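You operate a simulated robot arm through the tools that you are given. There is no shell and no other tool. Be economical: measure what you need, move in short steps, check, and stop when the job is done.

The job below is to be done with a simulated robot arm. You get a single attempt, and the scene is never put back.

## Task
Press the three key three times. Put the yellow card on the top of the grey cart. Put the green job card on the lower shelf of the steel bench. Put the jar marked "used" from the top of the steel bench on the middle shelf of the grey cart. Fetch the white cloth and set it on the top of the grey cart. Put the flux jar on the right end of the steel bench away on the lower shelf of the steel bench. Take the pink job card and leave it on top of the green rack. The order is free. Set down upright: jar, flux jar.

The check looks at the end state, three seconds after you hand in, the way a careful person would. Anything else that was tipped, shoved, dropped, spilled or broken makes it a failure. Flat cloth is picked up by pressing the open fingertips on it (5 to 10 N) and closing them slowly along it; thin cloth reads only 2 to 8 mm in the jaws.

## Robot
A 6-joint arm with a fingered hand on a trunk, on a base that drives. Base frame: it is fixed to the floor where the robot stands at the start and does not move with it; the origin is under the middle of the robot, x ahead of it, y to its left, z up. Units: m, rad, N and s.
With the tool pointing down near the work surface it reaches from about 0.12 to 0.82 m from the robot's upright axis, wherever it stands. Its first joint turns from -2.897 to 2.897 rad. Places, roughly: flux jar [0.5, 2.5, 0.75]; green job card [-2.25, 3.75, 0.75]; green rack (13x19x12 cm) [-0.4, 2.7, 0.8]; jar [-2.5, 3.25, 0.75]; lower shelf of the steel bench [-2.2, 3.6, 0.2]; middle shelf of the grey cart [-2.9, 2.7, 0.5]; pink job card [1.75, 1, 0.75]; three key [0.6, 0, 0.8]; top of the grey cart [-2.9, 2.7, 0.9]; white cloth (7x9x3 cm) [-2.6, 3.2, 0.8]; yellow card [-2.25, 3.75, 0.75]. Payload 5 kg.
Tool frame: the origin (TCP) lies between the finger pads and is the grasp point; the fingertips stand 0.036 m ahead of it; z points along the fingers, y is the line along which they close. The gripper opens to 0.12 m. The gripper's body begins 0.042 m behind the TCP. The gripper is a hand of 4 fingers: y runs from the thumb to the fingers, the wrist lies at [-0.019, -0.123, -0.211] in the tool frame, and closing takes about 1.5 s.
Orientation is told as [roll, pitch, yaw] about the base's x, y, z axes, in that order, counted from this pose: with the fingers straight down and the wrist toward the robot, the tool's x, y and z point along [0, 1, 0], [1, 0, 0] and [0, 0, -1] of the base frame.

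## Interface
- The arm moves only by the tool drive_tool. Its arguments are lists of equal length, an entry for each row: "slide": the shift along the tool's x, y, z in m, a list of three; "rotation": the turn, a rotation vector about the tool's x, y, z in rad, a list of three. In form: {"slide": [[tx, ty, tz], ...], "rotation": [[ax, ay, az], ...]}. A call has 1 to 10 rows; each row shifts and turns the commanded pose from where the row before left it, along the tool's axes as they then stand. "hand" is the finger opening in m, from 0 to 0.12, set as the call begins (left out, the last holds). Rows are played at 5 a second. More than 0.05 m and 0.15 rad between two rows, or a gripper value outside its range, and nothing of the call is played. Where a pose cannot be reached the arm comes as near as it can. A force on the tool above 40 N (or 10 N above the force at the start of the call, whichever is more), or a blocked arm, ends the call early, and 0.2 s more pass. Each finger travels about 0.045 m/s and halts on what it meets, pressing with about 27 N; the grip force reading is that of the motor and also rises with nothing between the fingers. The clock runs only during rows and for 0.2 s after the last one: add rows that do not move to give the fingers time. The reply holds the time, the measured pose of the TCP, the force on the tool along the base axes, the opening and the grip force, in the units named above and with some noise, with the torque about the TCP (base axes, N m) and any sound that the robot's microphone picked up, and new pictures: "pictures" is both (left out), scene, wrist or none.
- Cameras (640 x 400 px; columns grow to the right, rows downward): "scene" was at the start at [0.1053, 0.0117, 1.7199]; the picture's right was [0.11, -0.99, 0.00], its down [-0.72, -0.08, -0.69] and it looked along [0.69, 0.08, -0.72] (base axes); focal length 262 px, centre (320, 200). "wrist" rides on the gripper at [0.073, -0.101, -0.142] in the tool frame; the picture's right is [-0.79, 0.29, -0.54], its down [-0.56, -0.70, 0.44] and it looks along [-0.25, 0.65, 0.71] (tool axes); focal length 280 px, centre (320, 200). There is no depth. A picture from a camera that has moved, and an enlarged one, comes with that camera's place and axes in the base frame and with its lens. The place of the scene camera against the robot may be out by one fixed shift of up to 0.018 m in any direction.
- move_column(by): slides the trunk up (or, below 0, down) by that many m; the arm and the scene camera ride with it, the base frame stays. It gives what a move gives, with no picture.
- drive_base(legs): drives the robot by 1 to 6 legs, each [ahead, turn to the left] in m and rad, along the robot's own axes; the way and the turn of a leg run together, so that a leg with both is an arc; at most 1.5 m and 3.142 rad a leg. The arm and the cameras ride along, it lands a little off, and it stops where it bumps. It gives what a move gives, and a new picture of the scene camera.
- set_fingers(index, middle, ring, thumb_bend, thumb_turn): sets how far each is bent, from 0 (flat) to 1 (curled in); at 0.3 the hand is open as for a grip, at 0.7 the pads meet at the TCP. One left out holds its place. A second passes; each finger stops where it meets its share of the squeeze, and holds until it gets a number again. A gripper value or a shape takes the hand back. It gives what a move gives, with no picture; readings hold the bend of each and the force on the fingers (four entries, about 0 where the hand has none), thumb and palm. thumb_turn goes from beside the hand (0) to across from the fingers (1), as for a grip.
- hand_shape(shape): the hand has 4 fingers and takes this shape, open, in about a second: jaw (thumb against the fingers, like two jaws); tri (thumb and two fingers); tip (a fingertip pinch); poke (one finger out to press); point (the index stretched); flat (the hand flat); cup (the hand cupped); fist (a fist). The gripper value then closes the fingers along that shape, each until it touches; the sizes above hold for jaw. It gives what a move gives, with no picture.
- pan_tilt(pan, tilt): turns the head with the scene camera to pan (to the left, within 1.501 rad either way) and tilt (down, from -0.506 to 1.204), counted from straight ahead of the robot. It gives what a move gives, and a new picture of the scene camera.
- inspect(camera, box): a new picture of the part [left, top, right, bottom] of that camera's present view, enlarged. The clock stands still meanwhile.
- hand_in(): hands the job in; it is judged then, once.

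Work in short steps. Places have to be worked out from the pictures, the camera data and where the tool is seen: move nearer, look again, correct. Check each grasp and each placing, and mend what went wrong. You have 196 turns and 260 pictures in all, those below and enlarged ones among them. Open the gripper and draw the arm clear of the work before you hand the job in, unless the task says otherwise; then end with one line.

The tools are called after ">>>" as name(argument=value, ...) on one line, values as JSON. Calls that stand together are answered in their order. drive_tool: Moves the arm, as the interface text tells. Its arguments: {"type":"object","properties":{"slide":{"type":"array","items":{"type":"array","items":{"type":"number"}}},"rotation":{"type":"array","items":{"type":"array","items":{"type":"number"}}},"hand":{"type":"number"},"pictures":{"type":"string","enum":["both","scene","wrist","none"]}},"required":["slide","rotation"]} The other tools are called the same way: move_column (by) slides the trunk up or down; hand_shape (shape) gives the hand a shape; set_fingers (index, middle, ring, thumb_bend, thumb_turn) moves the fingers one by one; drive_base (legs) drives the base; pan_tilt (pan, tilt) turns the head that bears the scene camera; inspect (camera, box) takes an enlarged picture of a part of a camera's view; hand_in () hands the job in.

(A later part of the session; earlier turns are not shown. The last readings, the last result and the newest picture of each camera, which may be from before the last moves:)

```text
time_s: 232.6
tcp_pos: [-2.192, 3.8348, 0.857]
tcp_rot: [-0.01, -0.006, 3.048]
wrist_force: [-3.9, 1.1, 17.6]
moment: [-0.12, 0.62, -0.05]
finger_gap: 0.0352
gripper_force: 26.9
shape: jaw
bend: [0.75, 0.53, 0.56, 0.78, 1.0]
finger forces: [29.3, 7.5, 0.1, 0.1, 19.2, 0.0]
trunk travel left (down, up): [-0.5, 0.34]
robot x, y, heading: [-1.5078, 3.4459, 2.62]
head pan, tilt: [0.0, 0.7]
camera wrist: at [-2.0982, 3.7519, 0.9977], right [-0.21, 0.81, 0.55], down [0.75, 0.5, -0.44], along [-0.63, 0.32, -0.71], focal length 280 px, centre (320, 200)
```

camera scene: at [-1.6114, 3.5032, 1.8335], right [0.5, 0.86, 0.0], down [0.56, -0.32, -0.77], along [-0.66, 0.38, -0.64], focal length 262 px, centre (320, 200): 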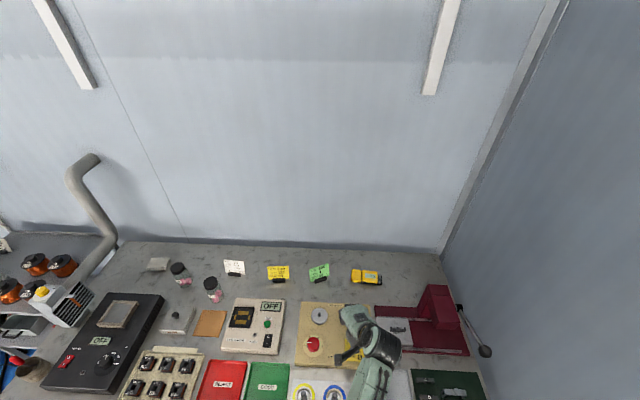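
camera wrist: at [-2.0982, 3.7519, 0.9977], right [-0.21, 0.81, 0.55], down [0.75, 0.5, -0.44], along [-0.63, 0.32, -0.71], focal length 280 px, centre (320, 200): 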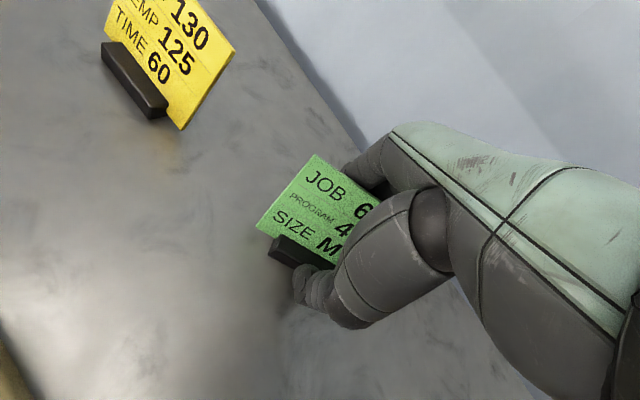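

Grip reads 35 mm: perhaps the foot and card diagonally. I lift 1.5 cm to see whether it is held.

>>> drive_tool(slide=[[0, 0, -0.008], [0, 0, -0.008], [0, 0, 0]], rotation=[[0, 0, 0], [0, 0, 0], [0, 0, 0]], pictures="wrist")

```text
time_s: 233.4
tcp_pos: [-2.1937, 3.8352, 0.87]
tcp_rot: [-0.009, -0.002, 3.048]
wrist_force: [-0.8, -0.2, -0.3]
moment: [-0.02, -0.01, 0.01]
finger_gap: 0.0345
gripper_force: 26.7
shape: jaw
bend: [0.74, 0.53, 0.56, 0.78, 1.0]
finger forces: [13.3, 6.8, 0.1, 0.0, 20.0, 0.0]
trunk travel left (down, up): [-0.5, 0.34]
robot x, y, heading: [-1.508, 3.4408, 2.62]
head pan, tilt: [0.0, 0.7]
camera wrist: at [-2.0995, 3.7524, 1.0119], right [-0.21, 0.81, 0.55], down [0.75, 0.5, -0.44], along [-0.63, 0.32, -0.71], focal length 280 px, centre (320, 200)
```

wrist: 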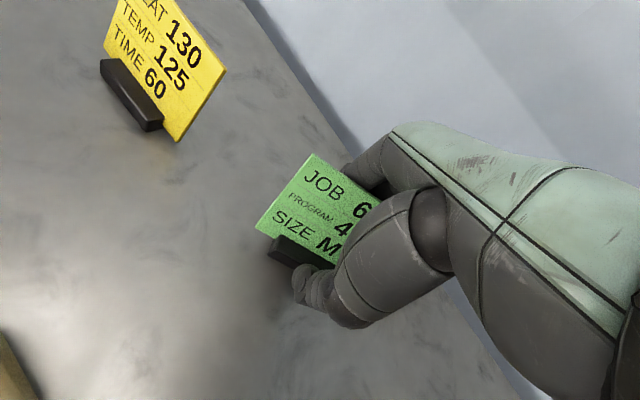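

The card is held. I lift and retract radially toward the robot.

>>> drive_tool(slide=[[0, 0, -0.03], [0, 0, -0.04], [0.017, -0.037, -0.02], [0.017, -0.037, -0.02], [0.018, -0.04, -0.01], [0.018, -0.04, -0.01], [0.018, -0.04, 0], [0.018, -0.04, 0], [0, 0, 0]], rotation=[[0, 0, 0], [0, 0, 0], [0, 0, 0.07], [0, 0, 0.07], [0, 0, 0.07], [0, 0, 0.07], [0, 0, 0.07], [0, 0, 0.07], [0, 0, 0]], pictures="wrist")

```text
time_s: 235.2
tcp_pos: [-2.0595, 3.7457, 1.1034]
tcp_rot: [0.035, -0.351, 2.568]
wrist_force: [-4.0, 1.2, -2.3]
moment: [-0.09, -0.31, 0.0]
finger_gap: 0.0336
gripper_force: 26.9
shape: jaw
bend: [0.74, 0.53, 0.56, 0.78, 1.0]
finger forces: [13.2, 6.6, 0.1, 0.1, 19.8, 0.1]
out of reach, approached as far as the arm can: row 6, 7, 8
trunk travel left (down, up): [-0.5, 0.34]
robot x, y, heading: [-1.5301, 3.4604, 2.531]
head pan, tilt: [0.0, 0.7]
stopped in row 8: the arm was blocked; the commanded pose is now the measured one
camera wrist: at [-1.9752, 3.61, 1.205], right [0.36, 0.73, 0.58], down [0.71, 0.19, -0.67], along [-0.6, 0.66, -0.45], focal length 280 px, centre (320, 200)
```

wrist: 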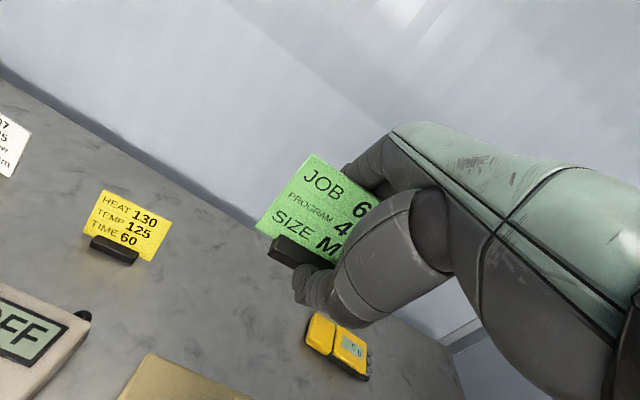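

The arm was blocked while folding; something like the elbow touched. I look down from the head.

>>> pan_tilt(pan=0, tilt=1.0)

```text
time_s: 236.0
tcp_pos: [-2.0891, 3.7289, 1.0918]
tcp_rot: [0.026, -0.329, 2.623]
wrist_force: [0.7, 0.2, -0.7]
moment: [-0.06, 0.04, 0.0]
finger_gap: 0.0337
gripper_force: 27.2
shape: jaw
bend: [0.74, 0.53, 0.56, 0.78, 1.0]
finger forces: [13.1, 6.6, 0.1, 0.0, 19.8, 0.1]
trunk travel left (down, up): [-0.5, 0.34]
robot x, y, heading: [-1.5341, 3.4593, 2.515]
head pan, tilt: [0.0, 1.0]
camera scene: at [-1.5519, 3.6046, 1.4874], right [0.59, 0.81, -0.07], down [0.65, -0.53, -0.54], along [-0.48, 0.27, -0.84], focal length 262 px, centre (320, 200)
```

scene: 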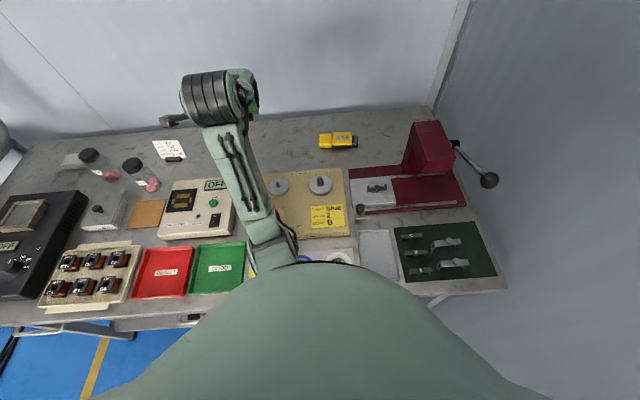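

The robot is leaning: its elbow is pressing on the bench as the column is low. I raise the column right away to relieve it.

>>> move_column(by=0.15)

>>> pan_tilt(pan=0, tilt=1.1)

```text
time_s: 236.3
tcp_pos: [-2.1299, 3.6543, 1.0852]
tcp_rot: [-0.056, -0.34, 2.669]
wrist_force: [1.6, 1.4, -1.3]
moment: [-0.04, 0.02, 0.06]
finger_gap: 0.0328
gripper_force: 26.9
shape: jaw
bend: [0.74, 0.54, 0.56, 0.78, 1.0]
finger forces: [12.9, 6.8, 0.0, 0.1, 19.9, 0.1]
trunk travel left (down, up): [-0.505, 0.335]
robot x, y, heading: [-1.5317, 3.4664, 2.506]
head pan, tilt: [0.0, 1.0]
stopped: the arm was blocked; the commanded pose is now the measured one
```

```text
time_s: 237.0
tcp_pos: [-2.1243, 3.6606, 1.0873]
tcp_rot: [-0.054, -0.338, 2.647]
wrist_force: [-1.4, -0.2, -0.5]
moment: [0.02, 0.0, -0.03]
finger_gap: 0.0328
gripper_force: 27.4
shape: jaw
bend: [0.74, 0.54, 0.56, 0.78, 1.0]
finger forces: [12.9, 6.8, 0.1, 0.0, 19.8, 0.1]
trunk travel left (down, up): [-0.505, 0.335]
robot x, y, heading: [-1.5352, 3.4639, 2.505]
head pan, tilt: [0.0, 1.1]
camera scene: at [-1.5599, 3.5378, 1.4857], right [0.59, 0.81, -0.03], down [0.7, -0.53, -0.48], along [-0.4, 0.26, -0.88], focal length 262 px, centre (320, 200)
```

scene: 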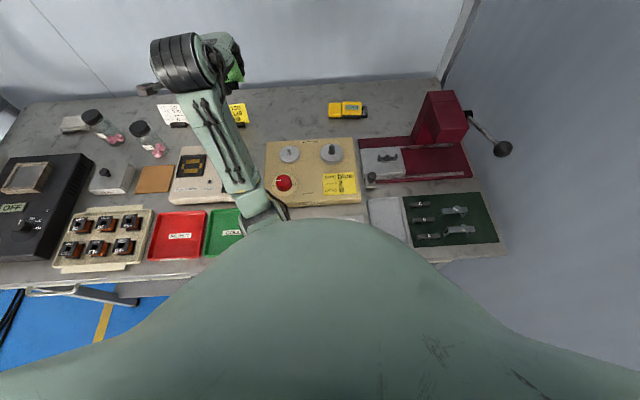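

The body itself seems to be pressed against the bench edge. I back the base off 12 cm.

>>> drive_base(legs=[[-0.12, 0]])

```text
time_s: 238.4
tcp_pos: [-2.0431, 3.5981, 1.0492]
tcp_rot: [-0.046, -0.303, 2.651]
wrist_force: [0.8, 1.2, -1.5]
moment: [-0.05, -0.01, -0.01]
finger_gap: 0.0326
gripper_force: 27.2
shape: jaw
bend: [0.74, 0.54, 0.56, 0.78, 1.0]
finger forces: [12.8, 6.4, 0.0, 0.0, 19.4, 0.0]
trunk travel left (down, up): [-0.505, 0.335]
robot x, y, heading: [-1.4456, 3.3943, 2.499]
head pan, tilt: [0.0, 1.1]
stopped in leg 1: the robot was blocked; the commanded pose is now the measured one
camera scene: at [-1.5597, 3.4653, 1.4779], right [0.6, 0.8, 0.01], down [0.72, -0.54, -0.43], along [-0.34, 0.27, -0.9], focal length 262 px, centre (320, 200)
```

scene: 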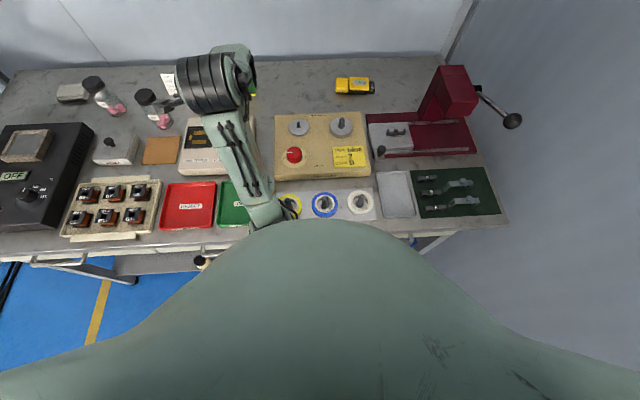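

Backed 11 cm, lean mostly gone. I try raising the column now.

>>> move_column(by=0.15)

>>> pan_tilt(pan=0.5, tilt=1.2)

```text
time_s: 240.1
tcp_pos: [-2.0342, 3.5662, 1.2125]
tcp_rot: [-0.066, -0.323, 2.661]
wrist_force: [-0.8, -0.6, -0.9]
moment: [0.04, 0.0, 0.01]
finger_gap: 0.0329
gripper_force: 27.8
shape: jaw
bend: [0.74, 0.54, 0.56, 0.78, 1.0]
finger forces: [12.7, 6.4, 0.1, 0.0, 19.3, 0.1]
trunk travel left (down, up): [-0.655, 0.185]
robot x, y, heading: [-1.4455, 3.3951, 2.499]
head pan, tilt: [0.0, 1.1]
```

```text
time_s: 241.1
tcp_pos: [-2.0314, 3.5686, 1.2124]
tcp_rot: [-0.065, -0.325, 2.661]
wrist_force: [0.2, 1.0, -0.7]
moment: [0.0, 0.01, 0.0]
finger_gap: 0.0325
gripper_force: 27.0
shape: jaw
bend: [0.74, 0.54, 0.56, 0.78, 1.0]
finger forces: [12.7, 6.3, 0.1, 0.1, 19.2, 0.1]
trunk travel left (down, up): [-0.655, 0.185]
robot x, y, heading: [-1.4451, 3.3935, 2.501]
head pan, tilt: [0.499, 1.201]
camera scene: at [-1.5288, 3.4233, 1.6223], right [0.14, 0.99, 0.0], down [0.92, -0.13, -0.36], along [-0.36, 0.05, -0.93], focal length 262 px, centre (320, 200)
```

scene: 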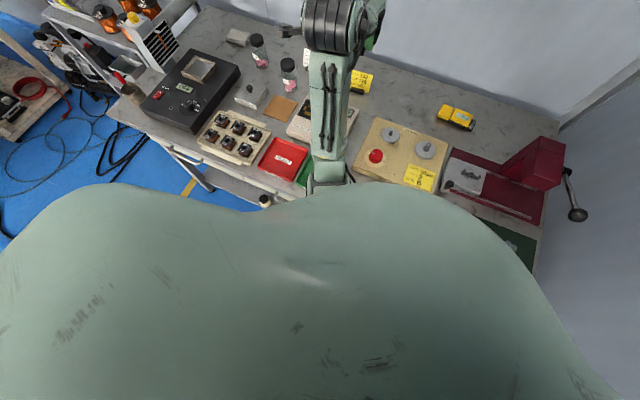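

Upright again. I back off farther, then inspect the bench for anything displaced.

>>> drive_base(legs=[[-0.3, 0.05]])

>>> pan_tilt(pan=0.0, tilt=0.75)

>>> inspect(camera="scene", box=[120, 180, 560, 400])

```text
time_s: 243.3
tcp_pos: [-1.7926, 3.3653, 1.2124]
tcp_rot: [-0.065, -0.326, 2.706]
wrist_force: [0.9, 0.0, -1.2]
moment: [0.05, 0.01, 0.01]
finger_gap: 0.033
gripper_force: 27.0
shape: jaw
bend: [0.74, 0.54, 0.56, 0.78, 1.0]
finger forces: [12.7, 6.3, 0.1, 0.0, 19.2, 0.1]
trunk travel left (down, up): [-0.655, 0.185]
robot x, y, heading: [-1.1988, 3.2196, 2.546]
head pan, tilt: [0.499, 1.201]
camera scene: at [-1.2829, 3.2442, 1.6223], right [0.09, 1.0, 0.0], down [0.93, -0.09, -0.36], along [-0.36, 0.03, -0.93], focal length 262 px, centre (320, 200)
```

scene: 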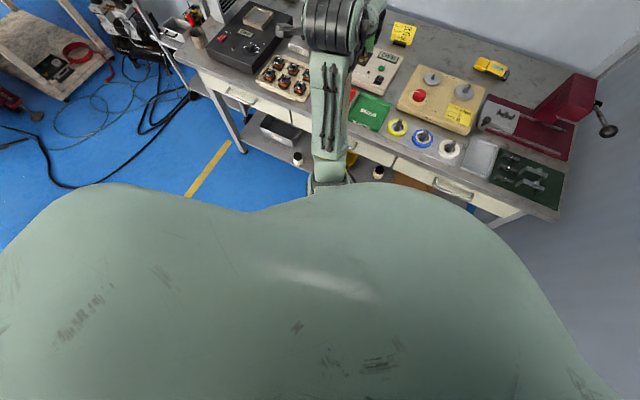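

```text
time_s: 244.2
tcp_pos: [-1.7934, 3.3654, 1.2124]
tcp_rot: [-0.064, -0.324, 2.707]
wrist_force: [0.1, -0.5, 0.0]
moment: [0.01, -0.03, 0.0]
finger_gap: 0.0327
gripper_force: 27.1
shape: jaw
bend: [0.74, 0.54, 0.56, 0.78, 1.0]
finger forces: [12.7, 6.4, 0.1, 0.1, 19.2, 0.1]
trunk travel left (down, up): [-0.655, 0.185]
robot x, y, heading: [-1.1989, 3.2173, 2.549]
head pan, tilt: [0.0, 0.75]
camera scene: at [-1.2963, 3.2852, 1.6539], right [0.56, 0.83, 0.0], down [0.57, -0.38, -0.73], along [-0.61, 0.41, -0.68], focal length 262 px, centre (320, 200)
```

scene: 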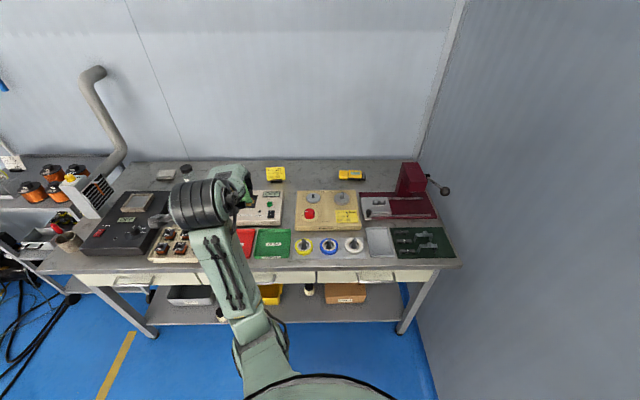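

```text
1.45 times, centred on (340, 290) of scene
camera zoom: at [-1.2963, 3.2852, 1.6539], right [0.56, 0.83, 0.0], down [0.57, -0.38, -0.73], along [-0.61, 0.41, -0.68], focal length 380 px, centre (291, 69)
```

zoom: 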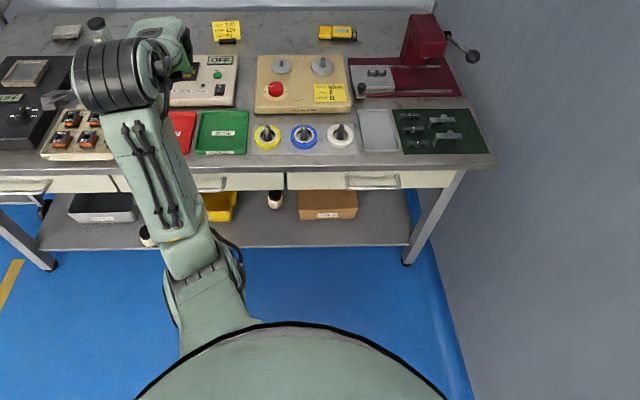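

Nothing on the bench was displaced. I level the tool in free air, retract slightly, and check how the green card sits in the hand.

>>> drive_tool(slide=[[0, -0.02, 0], [0, -0.03, 0], [0, -0.03, 0], [0, 0, 0.03], [0, 0, 0]], rotation=[[0.11, 0, 0], [0.11, 0, 0], [0.1, 0, 0.05], [0, 0, 0.05], [0, 0, 0]], pictures="wrist")

```text
time_s: 245.4
tcp_pos: [-1.7868, 3.3488, 1.0638]
tcp_rot: [-0.058, -0.011, 2.587]
wrist_force: [0.5, -0.2, 0.1]
moment: [0.0, 0.02, 0.02]
finger_gap: 0.0327
gripper_force: 27.3
shape: jaw
bend: [0.74, 0.54, 0.56, 0.78, 1.0]
finger forces: [12.6, 6.3, 0.0, 0.1, 18.9, 0.1]
out of reach, approached as far as the arm can: row 1, 2, 3
trunk travel left (down, up): [-0.655, 0.185]
robot x, y, heading: [-1.198, 3.2195, 2.543]
head pan, tilt: [0.0, 0.75]
camera wrist: at [-1.7421, 3.2261, 1.2013], right [0.16, 0.79, 0.59], down [0.9, 0.13, -0.42], along [-0.41, 0.6, -0.69], focal length 280 px, centre (320, 200)
```

wrist: 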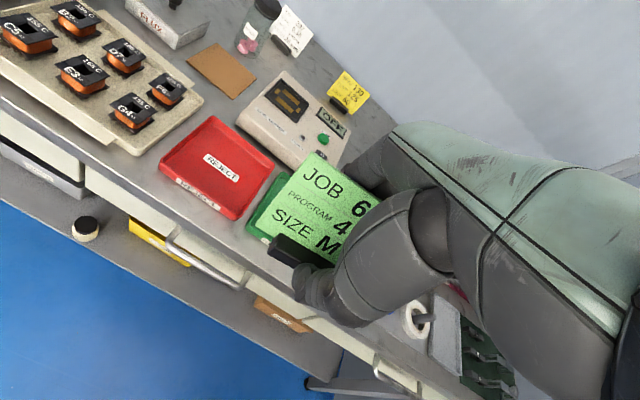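

The card is well held. I back up a little, lower the column for the shelf, and look.

>>> drive_base(legs=[[-0.08, 0.04]])

>>> move_column(by=-0.4)

>>> move_column(by=-0.1)

>>> pan_tilt(pan=0.0, tilt=0.7)

```text
time_s: 246.5
tcp_pos: [-1.7242, 3.2826, 1.0655]
tcp_rot: [-0.057, -0.012, 2.629]
wrist_force: [-0.6, 0.2, 0.1]
moment: [0.01, -0.03, 0.02]
finger_gap: 0.0326
gripper_force: 26.4
shape: jaw
bend: [0.74, 0.54, 0.56, 0.78, 1.0]
finger forces: [12.6, 6.4, 0.0, 0.1, 18.9, 0.1]
trunk travel left (down, up): [-0.655, 0.185]
robot x, y, heading: [-1.1315, 3.1785, 2.582]
head pan, tilt: [0.0, 0.75]
camera scene: at [-1.2306, 3.2374, 1.6541], right [0.53, 0.85, 0.0], down [0.58, -0.36, -0.73], along [-0.62, 0.39, -0.68], focal length 262 px, centre (320, 200)
```

scene: 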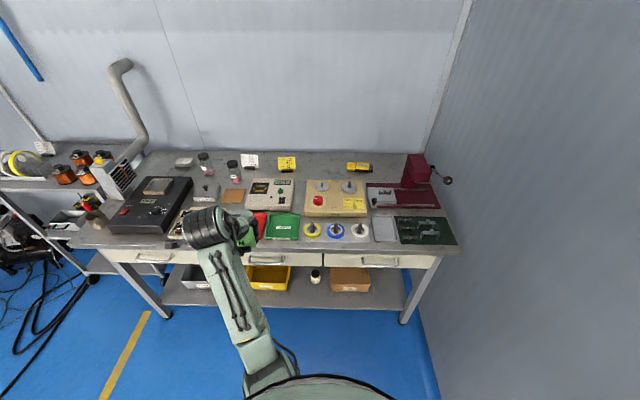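

```text
time_s: 250.3
tcp_pos: [-1.7243, 3.2811, 0.6654]
tcp_rot: [-0.057, -0.009, 2.627]
wrist_force: [0.1, 0.5, 0.0]
moment: [-0.02, 0.01, 0.0]
finger_gap: 0.0328
gripper_force: 27.1
shape: jaw
bend: [0.74, 0.54, 0.56, 0.78, 1.0]
finger forces: [12.6, 6.3, 0.0, 0.1, 18.9, 0.0]
trunk travel left (down, up): [-0.255, 0.585]
robot x, y, heading: [-1.132, 3.1726, 2.585]
head pan, tilt: [0.0, 0.75]
```

```text
time_s: 251.7
tcp_pos: [-1.7241, 3.2827, 0.5642]
tcp_rot: [-0.058, -0.011, 2.626]
wrist_force: [-0.9, -0.2, -0.3]
moment: [0.02, 0.01, -0.03]
finger_gap: 0.0327
gripper_force: 27.0
shape: jaw
bend: [0.74, 0.54, 0.56, 0.78, 1.0]
finger forces: [12.6, 6.2, 0.1, 0.0, 18.9, 0.0]
trunk travel left (down, up): [-0.155, 0.685]
robot x, y, heading: [-1.1285, 3.1777, 2.589]
head pan, tilt: [0.0, 0.75]
```

```text
time_s: 252.3
tcp_pos: [-1.723, 3.282, 0.5651]
tcp_rot: [-0.059, -0.01, 2.627]
wrist_force: [-0.3, 0.7, -0.4]
moment: [0.02, -0.04, 0.01]
finger_gap: 0.0327
gripper_force: 27.2
shape: jaw
bend: [0.74, 0.54, 0.56, 0.78, 1.0]
finger forces: [12.6, 6.3, 0.0, 0.1, 18.8, 0.1]
trunk travel left (down, up): [-0.155, 0.685]
robot x, y, heading: [-1.1298, 3.1788, 2.586]
head pan, tilt: [0.0, 0.7]
camera scene: at [-1.233, 3.2391, 1.1583], right [0.53, 0.85, 0.0], down [0.55, -0.34, -0.76], along [-0.65, 0.4, -0.64], focal length 262 px, centre (320, 200)
```

scene: 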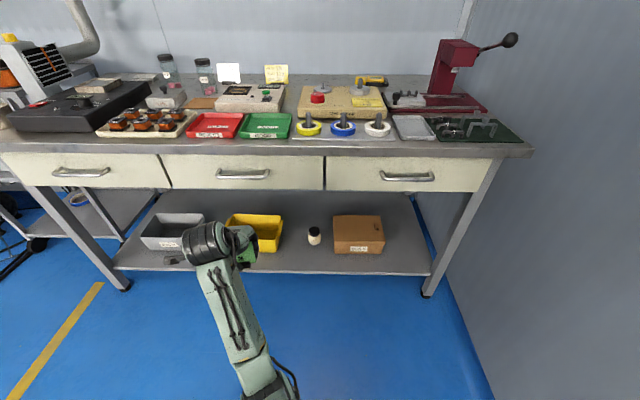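

I lower the arm and move it right to line up with the free spot between the yellow bin and the small jar, then advance the base.

>>> drive_tool(slide=[[-0.02, 0, 0.04], [-0.02, 0, 0.04], [-0.02, 0, 0.04], [-0.02, 0, 0.04], [-0.02, 0, 0.04], [-0.02, 0, 0.04], [0, 0, 0]], rotation=[[0, 0, 0.04], [0, 0, 0], [0, 0, 0], [0, 0, 0], [0, 0, 0], [0, 0, 0], [0, 0, 0]], pictures="none")

>>> drive_base(legs=[[0.12, 0]])

>>> inspect(camera="wrist", box=[0, 0, 640, 400])

```text
time_s: 253.9
tcp_pos: [-1.6553, 3.3947, 0.3297]
tcp_rot: [-0.06, -0.013, 2.586]
wrist_force: [0.6, 0.2, -0.4]
moment: [0.01, 0.02, -0.05]
finger_gap: 0.0325
gripper_force: 27.1
shape: jaw
bend: [0.74, 0.54, 0.56, 0.78, 1.0]
finger forces: [12.4, 5.9, 0.1, 0.0, 18.3, 0.0]
trunk travel left (down, up): [-0.155, 0.685]
robot x, y, heading: [-1.1293, 3.1754, 2.586]
head pan, tilt: [0.0, 0.7]
```

```text
time_s: 255.2
tcp_pos: [-1.7554, 3.4598, 0.3298]
tcp_rot: [-0.056, -0.013, 2.585]
wrist_force: [0.0, 0.6, 0.2]
moment: [0.03, -0.03, 0.0]
finger_gap: 0.0327
gripper_force: 26.7
shape: jaw
bend: [0.74, 0.54, 0.56, 0.78, 1.0]
finger forces: [12.4, 6.0, 0.0, 0.0, 18.3, 0.0]
trunk travel left (down, up): [-0.155, 0.685]
robot x, y, heading: [-1.2277, 3.2356, 2.585]
head pan, tilt: [0.0, 0.7]
camera scene: at [-1.3346, 3.3025, 1.1582], right [0.53, 0.85, 0.0], down [0.55, -0.34, -0.76], along [-0.65, 0.4, -0.64], focal length 262 px, centre (320, 200)
```

scene: 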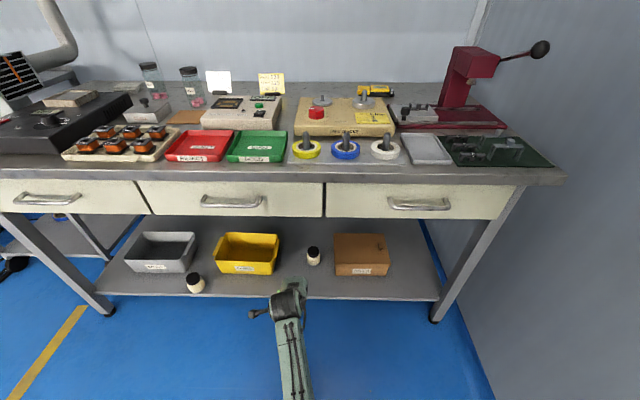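

```text
1.00 times, centred on (320, 200) of wrist (not enlarged: the box is as wide or as high as the picture)
camera zoom: at [-1.7123, 3.3363, 0.4673], right [0.16, 0.79, 0.59], down [0.9, 0.13, -0.42], along [-0.41, 0.6, -0.69], focal length 280 px, centre (320, 200)
```

zoom: 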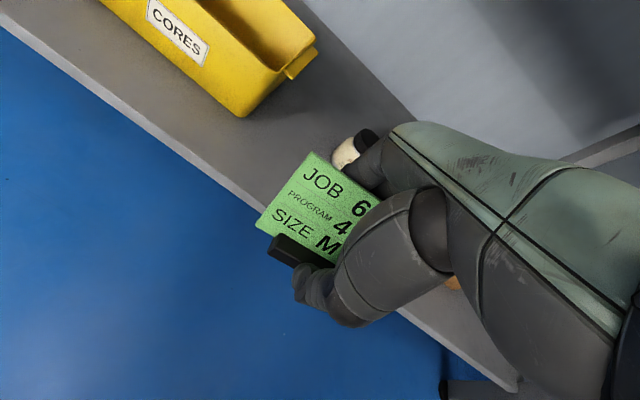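

I shift left 3.5 cm to stay clear of the small jar, level the tool, and move the card over the shelf.

>>> drive_tool(slide=[[0.035, 0, 0.01], [0, 0.04, 0.02], [0, 0.04, 0.02], [0, 0.04, 0], [0, 0.033, 0], [0, 0, 0]], rotation=[[0.012, 0.055, 0], [0, 0, 0], [0, 0, 0], [0, 0, 0], [0, 0, 0], [0, 0, 0]], pictures="wrist")

```text
time_s: 256.6
tcp_pos: [-1.9029, 3.5106, 0.2804]
tcp_rot: [-0.003, -0.001, 2.585]
wrist_force: [-0.1, 0.1, -0.7]
moment: [0.0, 0.01, 0.04]
finger_gap: 0.0327
gripper_force: 26.9
shape: jaw
bend: [0.74, 0.54, 0.56, 0.78, 1.0]
finger forces: [12.3, 5.9, 0.1, 0.0, 18.1, 0.1]
trunk travel left (down, up): [-0.155, 0.685]
robot x, y, heading: [-1.2339, 3.2357, 2.585]
head pan, tilt: [0.0, 0.7]
camera wrist: at [-1.8572, 3.395, 0.4226], right [0.17, 0.82, 0.54], down [0.89, 0.11, -0.44], along [-0.42, 0.56, -0.71], focal length 280 px, centre (320, 200)
```

wrist: 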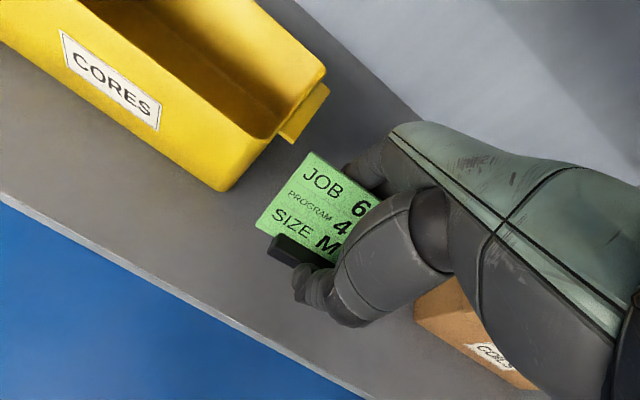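

Over the shelf. I lower 5 cm, then in small steps until contact.

>>> drive_tool(slide=[[0, 0, 0.025], [0, 0, 0.02], [0, 0, 0.008], [0, 0, 0]], rotation=[[0, 0, 0], [0, 0, 0], [0, 0, 0], [0, 0, 0]], pictures="none")

>>> drive_tool(slide=[[0, 0, 0.005], [0, 0, 0]], rotation=[[0, 0, 0], [0, 0, 0]], pictures="wrist")

```text
time_s: 257.6
tcp_pos: [-1.9045, 3.5108, 0.2265]
tcp_rot: [-0.002, -0.002, 2.584]
wrist_force: [0.1, 0.3, -0.8]
moment: [0.02, 0.0, 0.0]
finger_gap: 0.0328
gripper_force: 26.8
shape: jaw
bend: [0.74, 0.54, 0.56, 0.78, 1.0]
finger forces: [12.3, 5.9, 0.1, 0.0, 18.1, 0.0]
trunk travel left (down, up): [-0.155, 0.685]
robot x, y, heading: [-1.2338, 3.2365, 2.585]
head pan, tilt: [0.0, 0.7]
```

```text
time_s: 258.2
tcp_pos: [-1.9044, 3.5103, 0.2226]
tcp_rot: [-0.001, 0.0, 2.584]
wrist_force: [-0.9, -0.3, -0.9]
moment: [-0.01, -0.03, 0.01]
finger_gap: 0.0328
gripper_force: 26.9
shape: jaw
bend: [0.74, 0.54, 0.56, 0.78, 1.0]
finger forces: [12.3, 6.0, 0.1, 0.1, 18.1, 0.0]
trunk travel left (down, up): [-0.155, 0.685]
robot x, y, heading: [-1.2335, 3.2377, 2.583]
head pan, tilt: [0.0, 0.7]
camera wrist: at [-1.8571, 3.3957, 0.3644], right [0.17, 0.82, 0.54], down [0.89, 0.11, -0.44], along [-0.42, 0.56, -0.71], focal length 280 px, centre (320, 200)
```

wrist: 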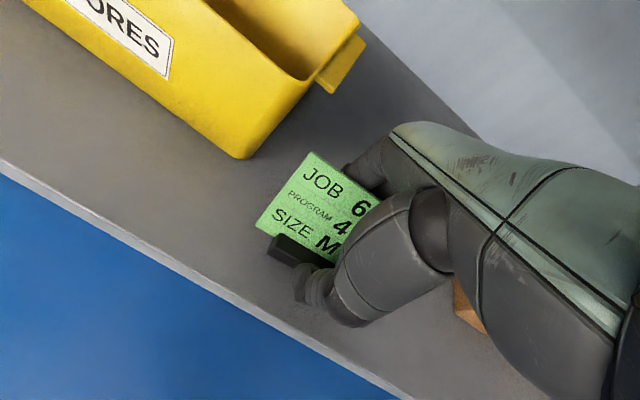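

Still free; two more small steps.

>>> drive_tool(slide=[[0, 0, 0.004], [0, 0, 0]], rotation=[[0, 0, 0], [0, 0, 0]], pictures="none")

>>> drive_tool(slide=[[0, 0, 0.004], [0, 0, 0]], rotation=[[0, 0, 0], [0, 0, 0]], pictures="none")

>>> drive_tool(slide=[[0, 0, 0.003], [0, 0, 0]], rotation=[[0, 0, 0], [0, 0, 0]], pictures="none")

```text
time_s: 258.8
tcp_pos: [-1.9029, 3.512, 0.2175]
tcp_rot: [-0.004, -0.002, 2.584]
wrist_force: [-0.1, 0.5, -0.7]
moment: [-0.01, 0.0, 0.03]
finger_gap: 0.0327
gripper_force: 26.9
shape: jaw
bend: [0.74, 0.54, 0.56, 0.78, 1.0]
finger forces: [12.3, 5.9, 0.1, 0.0, 18.1, 0.1]
trunk travel left (down, up): [-0.155, 0.685]
robot x, y, heading: [-1.2298, 3.2404, 2.581]
head pan, tilt: [0.0, 0.7]
```

```text
time_s: 259.4
tcp_pos: [-1.9029, 3.5131, 0.2152]
tcp_rot: [-0.002, -0.001, 2.582]
wrist_force: [1.1, 0.4, -1.2]
moment: [0.03, -0.01, 0.05]
finger_gap: 0.0326
gripper_force: 27.3
shape: jaw
bend: [0.74, 0.54, 0.56, 0.78, 1.0]
finger forces: [12.3, 5.9, 0.1, 0.1, 18.1, 0.1]
trunk travel left (down, up): [-0.155, 0.685]
robot x, y, heading: [-1.2315, 3.237, 2.582]
head pan, tilt: [0.0, 0.7]
```

```text
time_s: 260.0
tcp_pos: [-1.9051, 3.5139, 0.2103]
tcp_rot: [-0.002, -0.003, 2.583]
wrist_force: [-0.5, 0.2, -0.8]
moment: [0.02, 0.0, 0.01]
finger_gap: 0.0324
gripper_force: 27.0
shape: jaw
bend: [0.74, 0.54, 0.56, 0.78, 1.0]
finger forces: [12.3, 5.8, 0.0, 0.0, 18.0, 0.1]
trunk travel left (down, up): [-0.155, 0.685]
robot x, y, heading: [-1.2307, 3.2391, 2.586]
head pan, tilt: [0.0, 0.7]
```

Continue down in 3 mm steps.

>>> drive_tool(slide=[[0, 0, 0.003], [0, 0, 0]], rotation=[[0, 0, 0], [0, 0, 0]], pictures="none")

>>> drive_tool(slide=[[0, 0, 0.003], [0, 0, 0]], rotation=[[0, 0, 0], [0, 0, 0]], pictures="none")

>>> drive_tool(slide=[[0, 0, 0.003], [0, 0, 0]], rotation=[[0, 0, 0], [0, 0, 0]], pictures="wrist")

```text
time_s: 260.6
tcp_pos: [-1.9033, 3.5123, 0.2077]
tcp_rot: [-0.003, -0.002, 2.584]
wrist_force: [0.3, 0.3, 1.2]
moment: [-0.01, 0.06, -0.02]
finger_gap: 0.0328
gripper_force: 27.0
shape: jaw
bend: [0.74, 0.54, 0.56, 0.78, 1.0]
finger forces: [12.6, 5.8, 0.0, 0.0, 18.4, 0.0]
trunk travel left (down, up): [-0.155, 0.685]
robot x, y, heading: [-1.2339, 3.2387, 2.586]
head pan, tilt: [0.0, 0.7]
```

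```text
time_s: 261.2
tcp_pos: [-1.9044, 3.513, 0.2072]
tcp_rot: [0.0, -0.006, 2.584]
wrist_force: [1.8, -0.3, 12.2]
moment: [0.07, 0.24, 0.02]
finger_gap: 0.0331
gripper_force: 27.0
shape: jaw
bend: [0.74, 0.54, 0.56, 0.78, 1.0]
finger forces: [22.7, 5.5, 0.1, 0.0, 21.6, 0.0]
trunk travel left (down, up): [-0.155, 0.685]
robot x, y, heading: [-1.2369, 3.2394, 2.584]
head pan, tilt: [0.0, 0.7]
```

```text
time_s: 261.8
tcp_pos: [-1.9064, 3.5125, 0.2066]
tcp_rot: [0.001, -0.01, 2.582]
wrist_force: [4.4, -0.2, 33.0]
moment: [-0.25, -0.02, -0.05]
finger_gap: 0.0338
gripper_force: 27.2
shape: jaw
bend: [0.75, 0.54, 0.56, 0.78, 1.0]
finger forces: [27.3, 5.0, 0.1, 0.1, 37.0, 0.0]
trunk travel left (down, up): [-0.155, 0.685]
robot x, y, heading: [-1.2343, 3.2377, 2.585]
head pan, tilt: [0.0, 0.7]
camera wrist: at [-1.8585, 3.3973, 0.3477], right [0.18, 0.82, 0.54], down [0.89, 0.11, -0.45], along [-0.43, 0.56, -0.71], focal length 280 px, centre (320, 200)
```

wrist: 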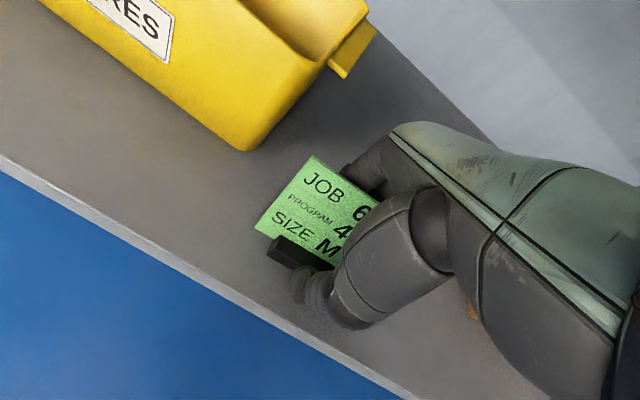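

Contact at 0.207. I ease up 3 mm and open to 0.06.

>>> drive_tool(slide=[[0, 0, -0.003], [0, 0, 0], [0, 0, 0], [0, 0, 0], [0, 0, 0]], rotation=[[0, 0, 0], [0, 0, 0], [0, 0, 0], [0, 0, 0], [0, 0, 0]], hand=0.065, pictures="wrist")

```text
time_s: 263.0
tcp_pos: [-1.9051, 3.5105, 0.2066]
tcp_rot: [0.001, -0.005, 2.584]
wrist_force: [-2.4, 0.6, 23.8]
moment: [-0.18, 0.06, 0.02]
finger_gap: 0.0578
gripper_force: 0.1
shape: jaw
bend: [0.74, 0.44, 0.4, 0.74, 1.0]
finger forces: [7.8, 1.8, 0.0, 0.0, 14.7, 0.0]
trunk travel left (down, up): [-0.155, 0.685]
robot x, y, heading: [-1.232, 3.2365, 2.583]
head pan, tilt: [0.0, 0.7]
camera wrist: at [-1.8581, 3.3956, 0.3487], right [0.18, 0.82, 0.54], down [0.89, 0.11, -0.45], along [-0.42, 0.56, -0.71], focal length 280 px, centre (320, 200)
```

wrist: 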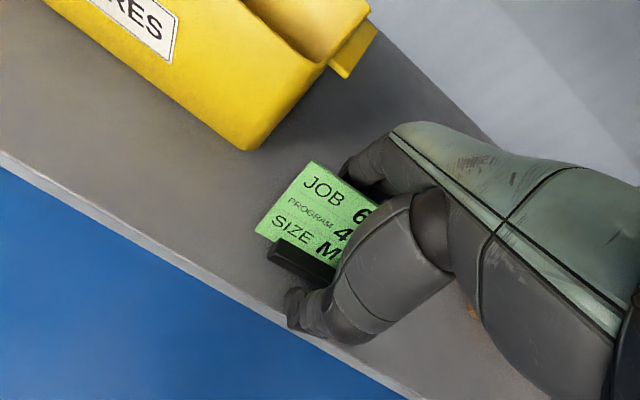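

Card stands. I lift up slowly.

>>> drive_tool(slide=[[0, 0, -0.01], [0, 0, -0.02], [0, 0, -0.03], [0, 0, -0.03], [0, 0, -0.02], [0, 0, 0]], rotation=[[0, 0, 0], [0, 0, 0], [0, 0, 0], [0, 0, 0], [0, 0, 0], [0, 0, 0]], pictures="wrist")

```text
time_s: 264.4
tcp_pos: [-1.9046, 3.5102, 0.3143]
tcp_rot: [-0.003, -0.001, 2.583]
wrist_force: [0.3, 0.7, -0.4]
moment: [0.01, 0.01, 0.0]
finger_gap: 0.0651
gripper_force: 0.1
shape: jaw
bend: [0.74, 0.43, 0.4, 0.68, 1.0]
finger forces: [0.0, 0.1, 0.0, 0.0, 0.0, 0.0]
trunk travel left (down, up): [-0.155, 0.685]
robot x, y, heading: [-1.2315, 3.2408, 2.589]
head pan, tilt: [0.0, 0.7]
camera wrist: at [-1.8574, 3.3945, 0.456], right [0.17, 0.82, 0.54], down [0.89, 0.11, -0.44], along [-0.42, 0.56, -0.71], focal length 280 px, centre (320, 200)
```

wrist: 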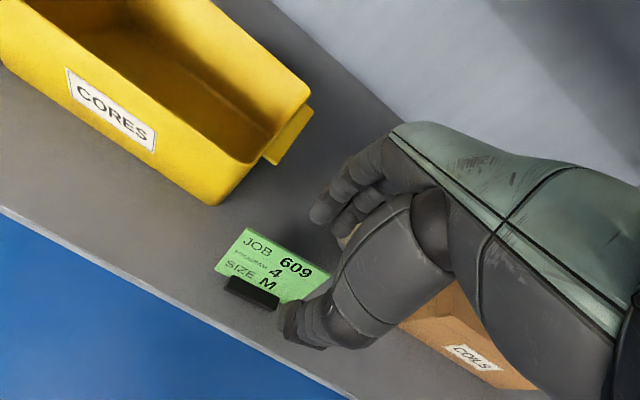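

The green card stands on the lower shelf. I back straight out, raise column and arm to travel height with the arm extended.

>>> drive_base(legs=[[-0.3, 0]])

>>> move_column(by=0.345)

>>> drive_tool(slide=[[0, 0, -0.045], [0, 0, -0.045], [0, 0, -0.045], [0, 0, -0.045], [0, 0, -0.045], [0, 0, -0.045], [0, 0, -0.045], [0, 0, -0.03], [0, 0, 0]], rotation=[[0, 0, -0.04], [0, 0, -0.04], [0, 0, -0.04], [0, 0, -0.04], [0, 0, -0.04], [0, 0, 0], [0, 0, 0], [0, 0, 0], [0, 0, 0]], hand=0.07, pictures="scene")

```text
time_s: 266.6
tcp_pos: [-1.6465, 3.3461, 0.3143]
tcp_rot: [-0.002, -0.002, 2.587]
wrist_force: [0.3, -0.2, -0.3]
moment: [0.01, -0.04, 0.03]
finger_gap: 0.065
gripper_force: 0.1
shape: jaw
bend: [0.74, 0.43, 0.4, 0.68, 1.0]
finger forces: [0.0, 0.0, 0.0, 0.1, 0.0, 0.1]
trunk travel left (down, up): [-0.155, 0.685]
robot x, y, heading: [-0.9727, 3.076, 2.589]
head pan, tilt: [0.0, 0.7]
camera scene: at [-1.0757, 3.1417, 1.1583], right [0.52, 0.85, 0.0], down [0.55, -0.34, -0.77], along [-0.65, 0.4, -0.64], focal length 262 px, centre (320, 200)
```

scene: 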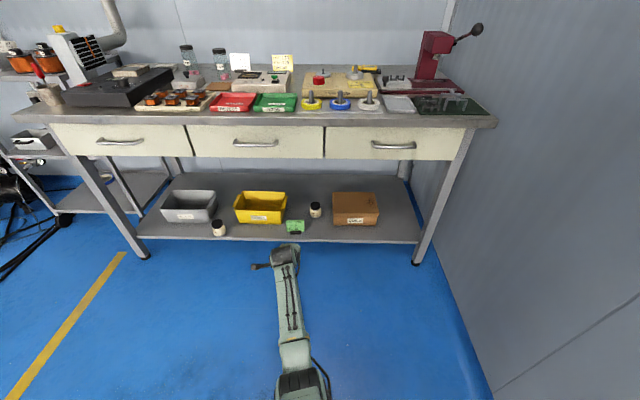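

```text
time_s: 270.0
tcp_pos: [-1.6472, 3.3468, 0.6577]
tcp_rot: [-0.003, -0.002, 2.588]
wrist_force: [-0.1, 0.0, 1.1]
moment: [-0.04, 0.0, -0.01]
finger_gap: 0.065
gripper_force: 0.0
shape: jaw
bend: [0.74, 0.43, 0.4, 0.68, 1.0]
finger forces: [0.0, 0.0, 0.0, 0.1, 0.0, 0.0]
trunk travel left (down, up): [-0.5, 0.34]
robot x, y, heading: [-0.9727, 3.0805, 2.586]
head pan, tilt: [0.0, 0.7]
```

```text
time_s: 272.0
tcp_pos: [-1.6477, 3.3475, 1.0047]
tcp_rot: [-0.002, -0.001, 2.788]
wrist_force: [0.0, 0.2, 0.2]
moment: [0.0, -0.01, 0.0]
finger_gap: 0.0697
gripper_force: 0.2
shape: jaw
bend: [0.74, 0.42, 0.39, 0.66, 1.0]
finger forces: [0.1, 0.1, 0.1, 0.0, 0.1, 0.0]
trunk travel left (down, up): [-0.5, 0.34]
robot x, y, heading: [-0.9767, 3.0781, 2.594]
head pan, tilt: [0.0, 0.7]
camera scene: at [-1.0761, 3.142, 1.5033], right [0.52, 0.85, 0.0], down [0.55, -0.34, -0.76], along [-0.65, 0.4, -0.64], focal length 262 px, centre (320, 200)
```

scene: 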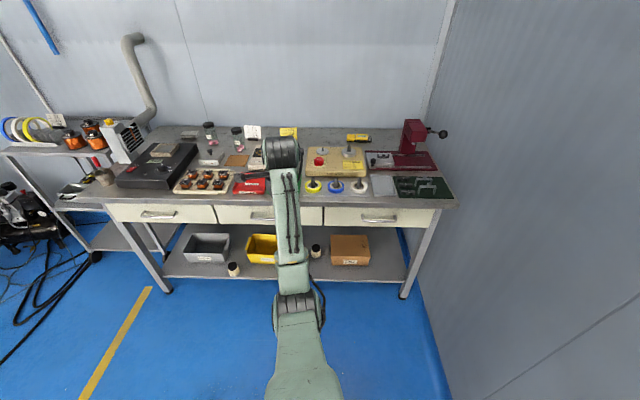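

All in order. I drive ahead 0.6 m so the extended hand comes over the yellow card area.

>>> drive_base(legs=[[0.6, 0]])

>>> inspect(camera="wrist", box=[0, 0, 640, 400])

```text
time_s: 275.6
tcp_pos: [-2.1602, 3.6554, 1.0042]
tcp_rot: [-0.002, -0.002, 2.794]
wrist_force: [-1.0, -0.4, -0.2]
moment: [-0.01, 0.02, -0.01]
finger_gap: 0.0696
gripper_force: 0.0
shape: jaw
bend: [0.74, 0.42, 0.39, 0.66, 1.0]
finger forces: [0.1, 0.0, 0.0, 0.1, 0.0, 0.0]
trunk travel left (down, up): [-0.5, 0.34]
robot x, y, heading: [-1.4851, 3.3923, 2.589]
head pan, tilt: [0.0, 0.7]
camera scene: at [-1.5877, 3.4542, 1.5032], right [0.52, 0.85, 0.0], down [0.55, -0.33, -0.76], along [-0.65, 0.4, -0.64], focal length 262 px, centre (320, 200)
```

scene: 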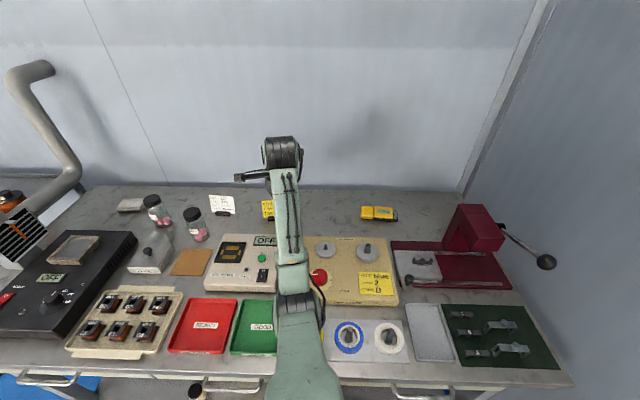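

```text
1.00 times, centred on (320, 200) of wrist (not enlarged: the box is as wide or as high as the picture)
camera zoom: at [-2.0899, 3.5532, 1.1471], right [0.0, 0.84, 0.54], down [0.85, 0.29, -0.44], along [-0.53, 0.46, -0.71], focal length 280 px, centre (320, 200)
```

zoom: 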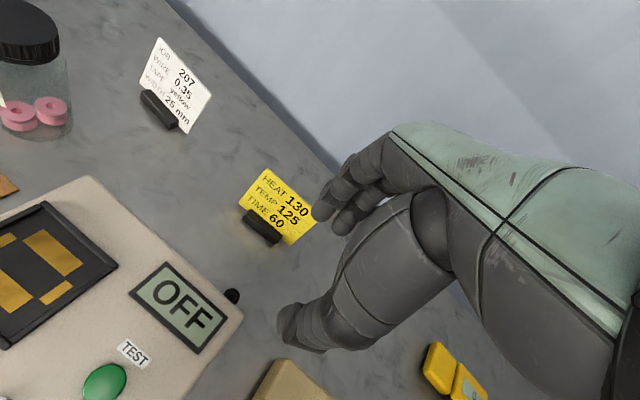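

Yellow foot at (−2.261, 3.674). I align and approach, descending partway.

>>> drive_tool(slide=[[0.011, 0.03, 0], [0.012, 0.045, 0.02], [0, 0.0445, 0.03], [0, 0, 0.04], [0, 0, 0]], rotation=[[0, 0, 0.06], [0, 0, 0], [0, 0, 0], [0, 0, 0], [0, 0, 0]], pictures="wrist")

```text
refused: row 2 steps farther than a row can; nothing moved
```

Row too long; split it.

>>> drive_tool(slide=[[0.011, 0.03, 0], [0.012, 0.03, 0.02], [0, 0.03, 0.02], [0, 0.0295, 0.02], [0, 0, 0.035], [0, 0, 0]], rotation=[[0, 0, 0.06], [0, 0, 0], [0, 0, 0], [0, 0, 0], [0, 0, 0], [0, 0, 0]], pictures="wrist")

```text
time_s: 277.1
tcp_pos: [-2.281, 3.6814, 0.9125]
tcp_rot: [-0.002, -0.004, 2.733]
wrist_force: [-0.1, -0.1, -0.8]
moment: [0.02, 0.01, -0.01]
finger_gap: 0.0698
gripper_force: 0.0
shape: jaw
bend: [0.74, 0.42, 0.39, 0.66, 1.0]
finger forces: [0.1, 0.0, 0.0, 0.1, 0.0, 0.0]
trunk travel left (down, up): [-0.5, 0.34]
robot x, y, heading: [-1.4835, 3.3926, 2.596]
head pan, tilt: [0.0, 0.7]
camera wrist: at [-2.2176, 3.5738, 1.054], right [0.05, 0.84, 0.54], down [0.86, 0.24, -0.44], along [-0.5, 0.49, -0.71], focal length 280 px, centre (320, 200)
```

wrist: 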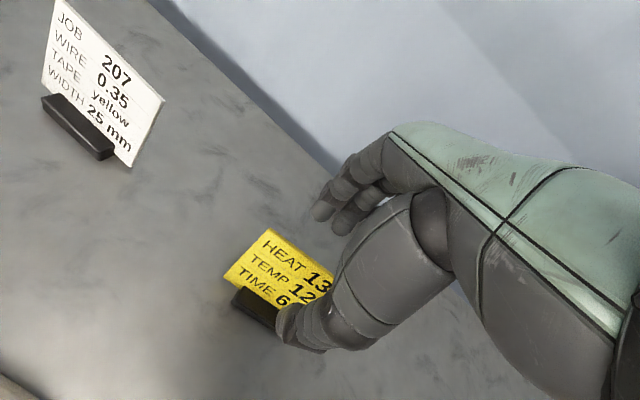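

In reach. I shift back 5 mm and lower to z≈0.868.

>>> drive_tool(slide=[[0, -0.005, 0.01], [0, 0, 0.02], [0, 0, 0.013], [0, 0, 0]], rotation=[[0, 0, 0], [0, 0, 0], [0, 0, 0], [0, 0, 0]], pictures="wrist")

```text
time_s: 278.1
tcp_pos: [-2.2752, 3.6777, 0.8685]
tcp_rot: [-0.002, -0.001, 2.732]
wrist_force: [-0.4, 0.0, -0.1]
moment: [0.02, 0.0, 0.02]
finger_gap: 0.0697
gripper_force: 0.0
shape: jaw
bend: [0.74, 0.42, 0.39, 0.66, 1.0]
finger forces: [0.0, 0.0, 0.1, 0.1, 0.0, 0.0]
trunk travel left (down, up): [-0.5, 0.34]
robot x, y, heading: [-1.4838, 3.3904, 2.595]
head pan, tilt: [0.0, 0.7]
camera wrist: at [-2.2118, 3.5707, 1.0099], right [0.05, 0.84, 0.54], down [0.86, 0.24, -0.44], along [-0.5, 0.49, -0.71], focal length 280 px, centre (320, 200)
```

wrist: 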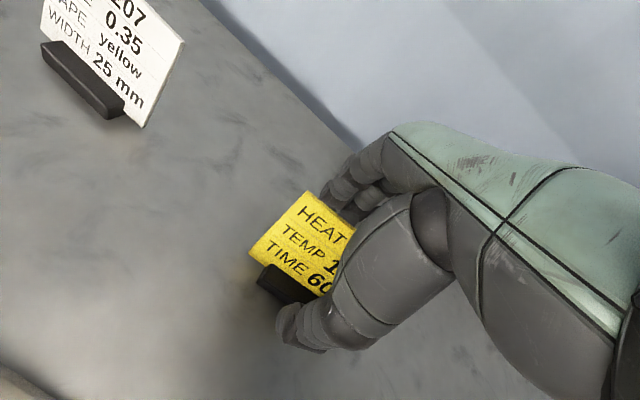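

No contact and the card is between thumb and fingers. I close.

>>> drive_tool(slide=[[0, 0, 0], [0, 0, 0], [0, 0, 0], [0, 0, 0], [0, 0, 0], [0, 0, 0], [0, 0, 0]], rotation=[[0, 0, 0], [0, 0, 0], [0, 0, 0], [0, 0, 0], [0, 0, 0], [0, 0, 0], [0, 0, 0]], hand=0.0, pictures="none")

>>> drive_tool(slide=[[0, 0, -0.015], [0, 0, -0.015], [0, 0, 0]], rotation=[[0, 0, 0], [0, 0, 0], [0, 0, 0]], pictures="wrist")

```text
time_s: 279.6
tcp_pos: [-2.2748, 3.6772, 0.8696]
tcp_rot: [-0.001, -0.002, 2.732]
wrist_force: [-0.9, 0.8, 6.4]
moment: [0.05, 0.11, 0.01]
finger_gap: 0.014
gripper_force: 27.1
shape: jaw
bend: [0.73, 0.63, 0.7, 0.75, 1.0]
finger forces: [11.8, 12.0, 2.9, 0.0, 22.1, 0.1]
trunk travel left (down, up): [-0.5, 0.34]
robot x, y, heading: [-1.4814, 3.3912, 2.592]
head pan, tilt: [0.0, 0.7]
```

```text
time_s: 280.4
tcp_pos: [-2.2733, 3.6783, 0.8955]
tcp_rot: [-0.002, 0.0, 2.733]
wrist_force: [-0.4, 1.0, 0.1]
moment: [-0.03, -0.01, -0.02]
finger_gap: 0.0133
gripper_force: 26.8
shape: jaw
bend: [0.72, 0.64, 0.7, 0.75, 1.0]
finger forces: [10.3, 10.4, 2.8, 0.1, 22.0, 0.0]
trunk travel left (down, up): [-0.5, 0.34]
robot x, y, heading: [-1.4865, 3.3908, 2.594]
head pan, tilt: [0.0, 0.7]
camera wrist: at [-2.2104, 3.572, 1.0391], right [0.05, 0.84, 0.54], down [0.87, 0.24, -0.44], along [-0.5, 0.49, -0.71], focal length 280 px, centre (320, 200)
```

wrist: 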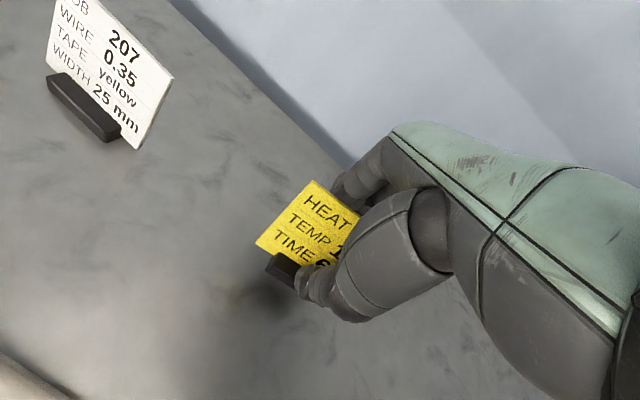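

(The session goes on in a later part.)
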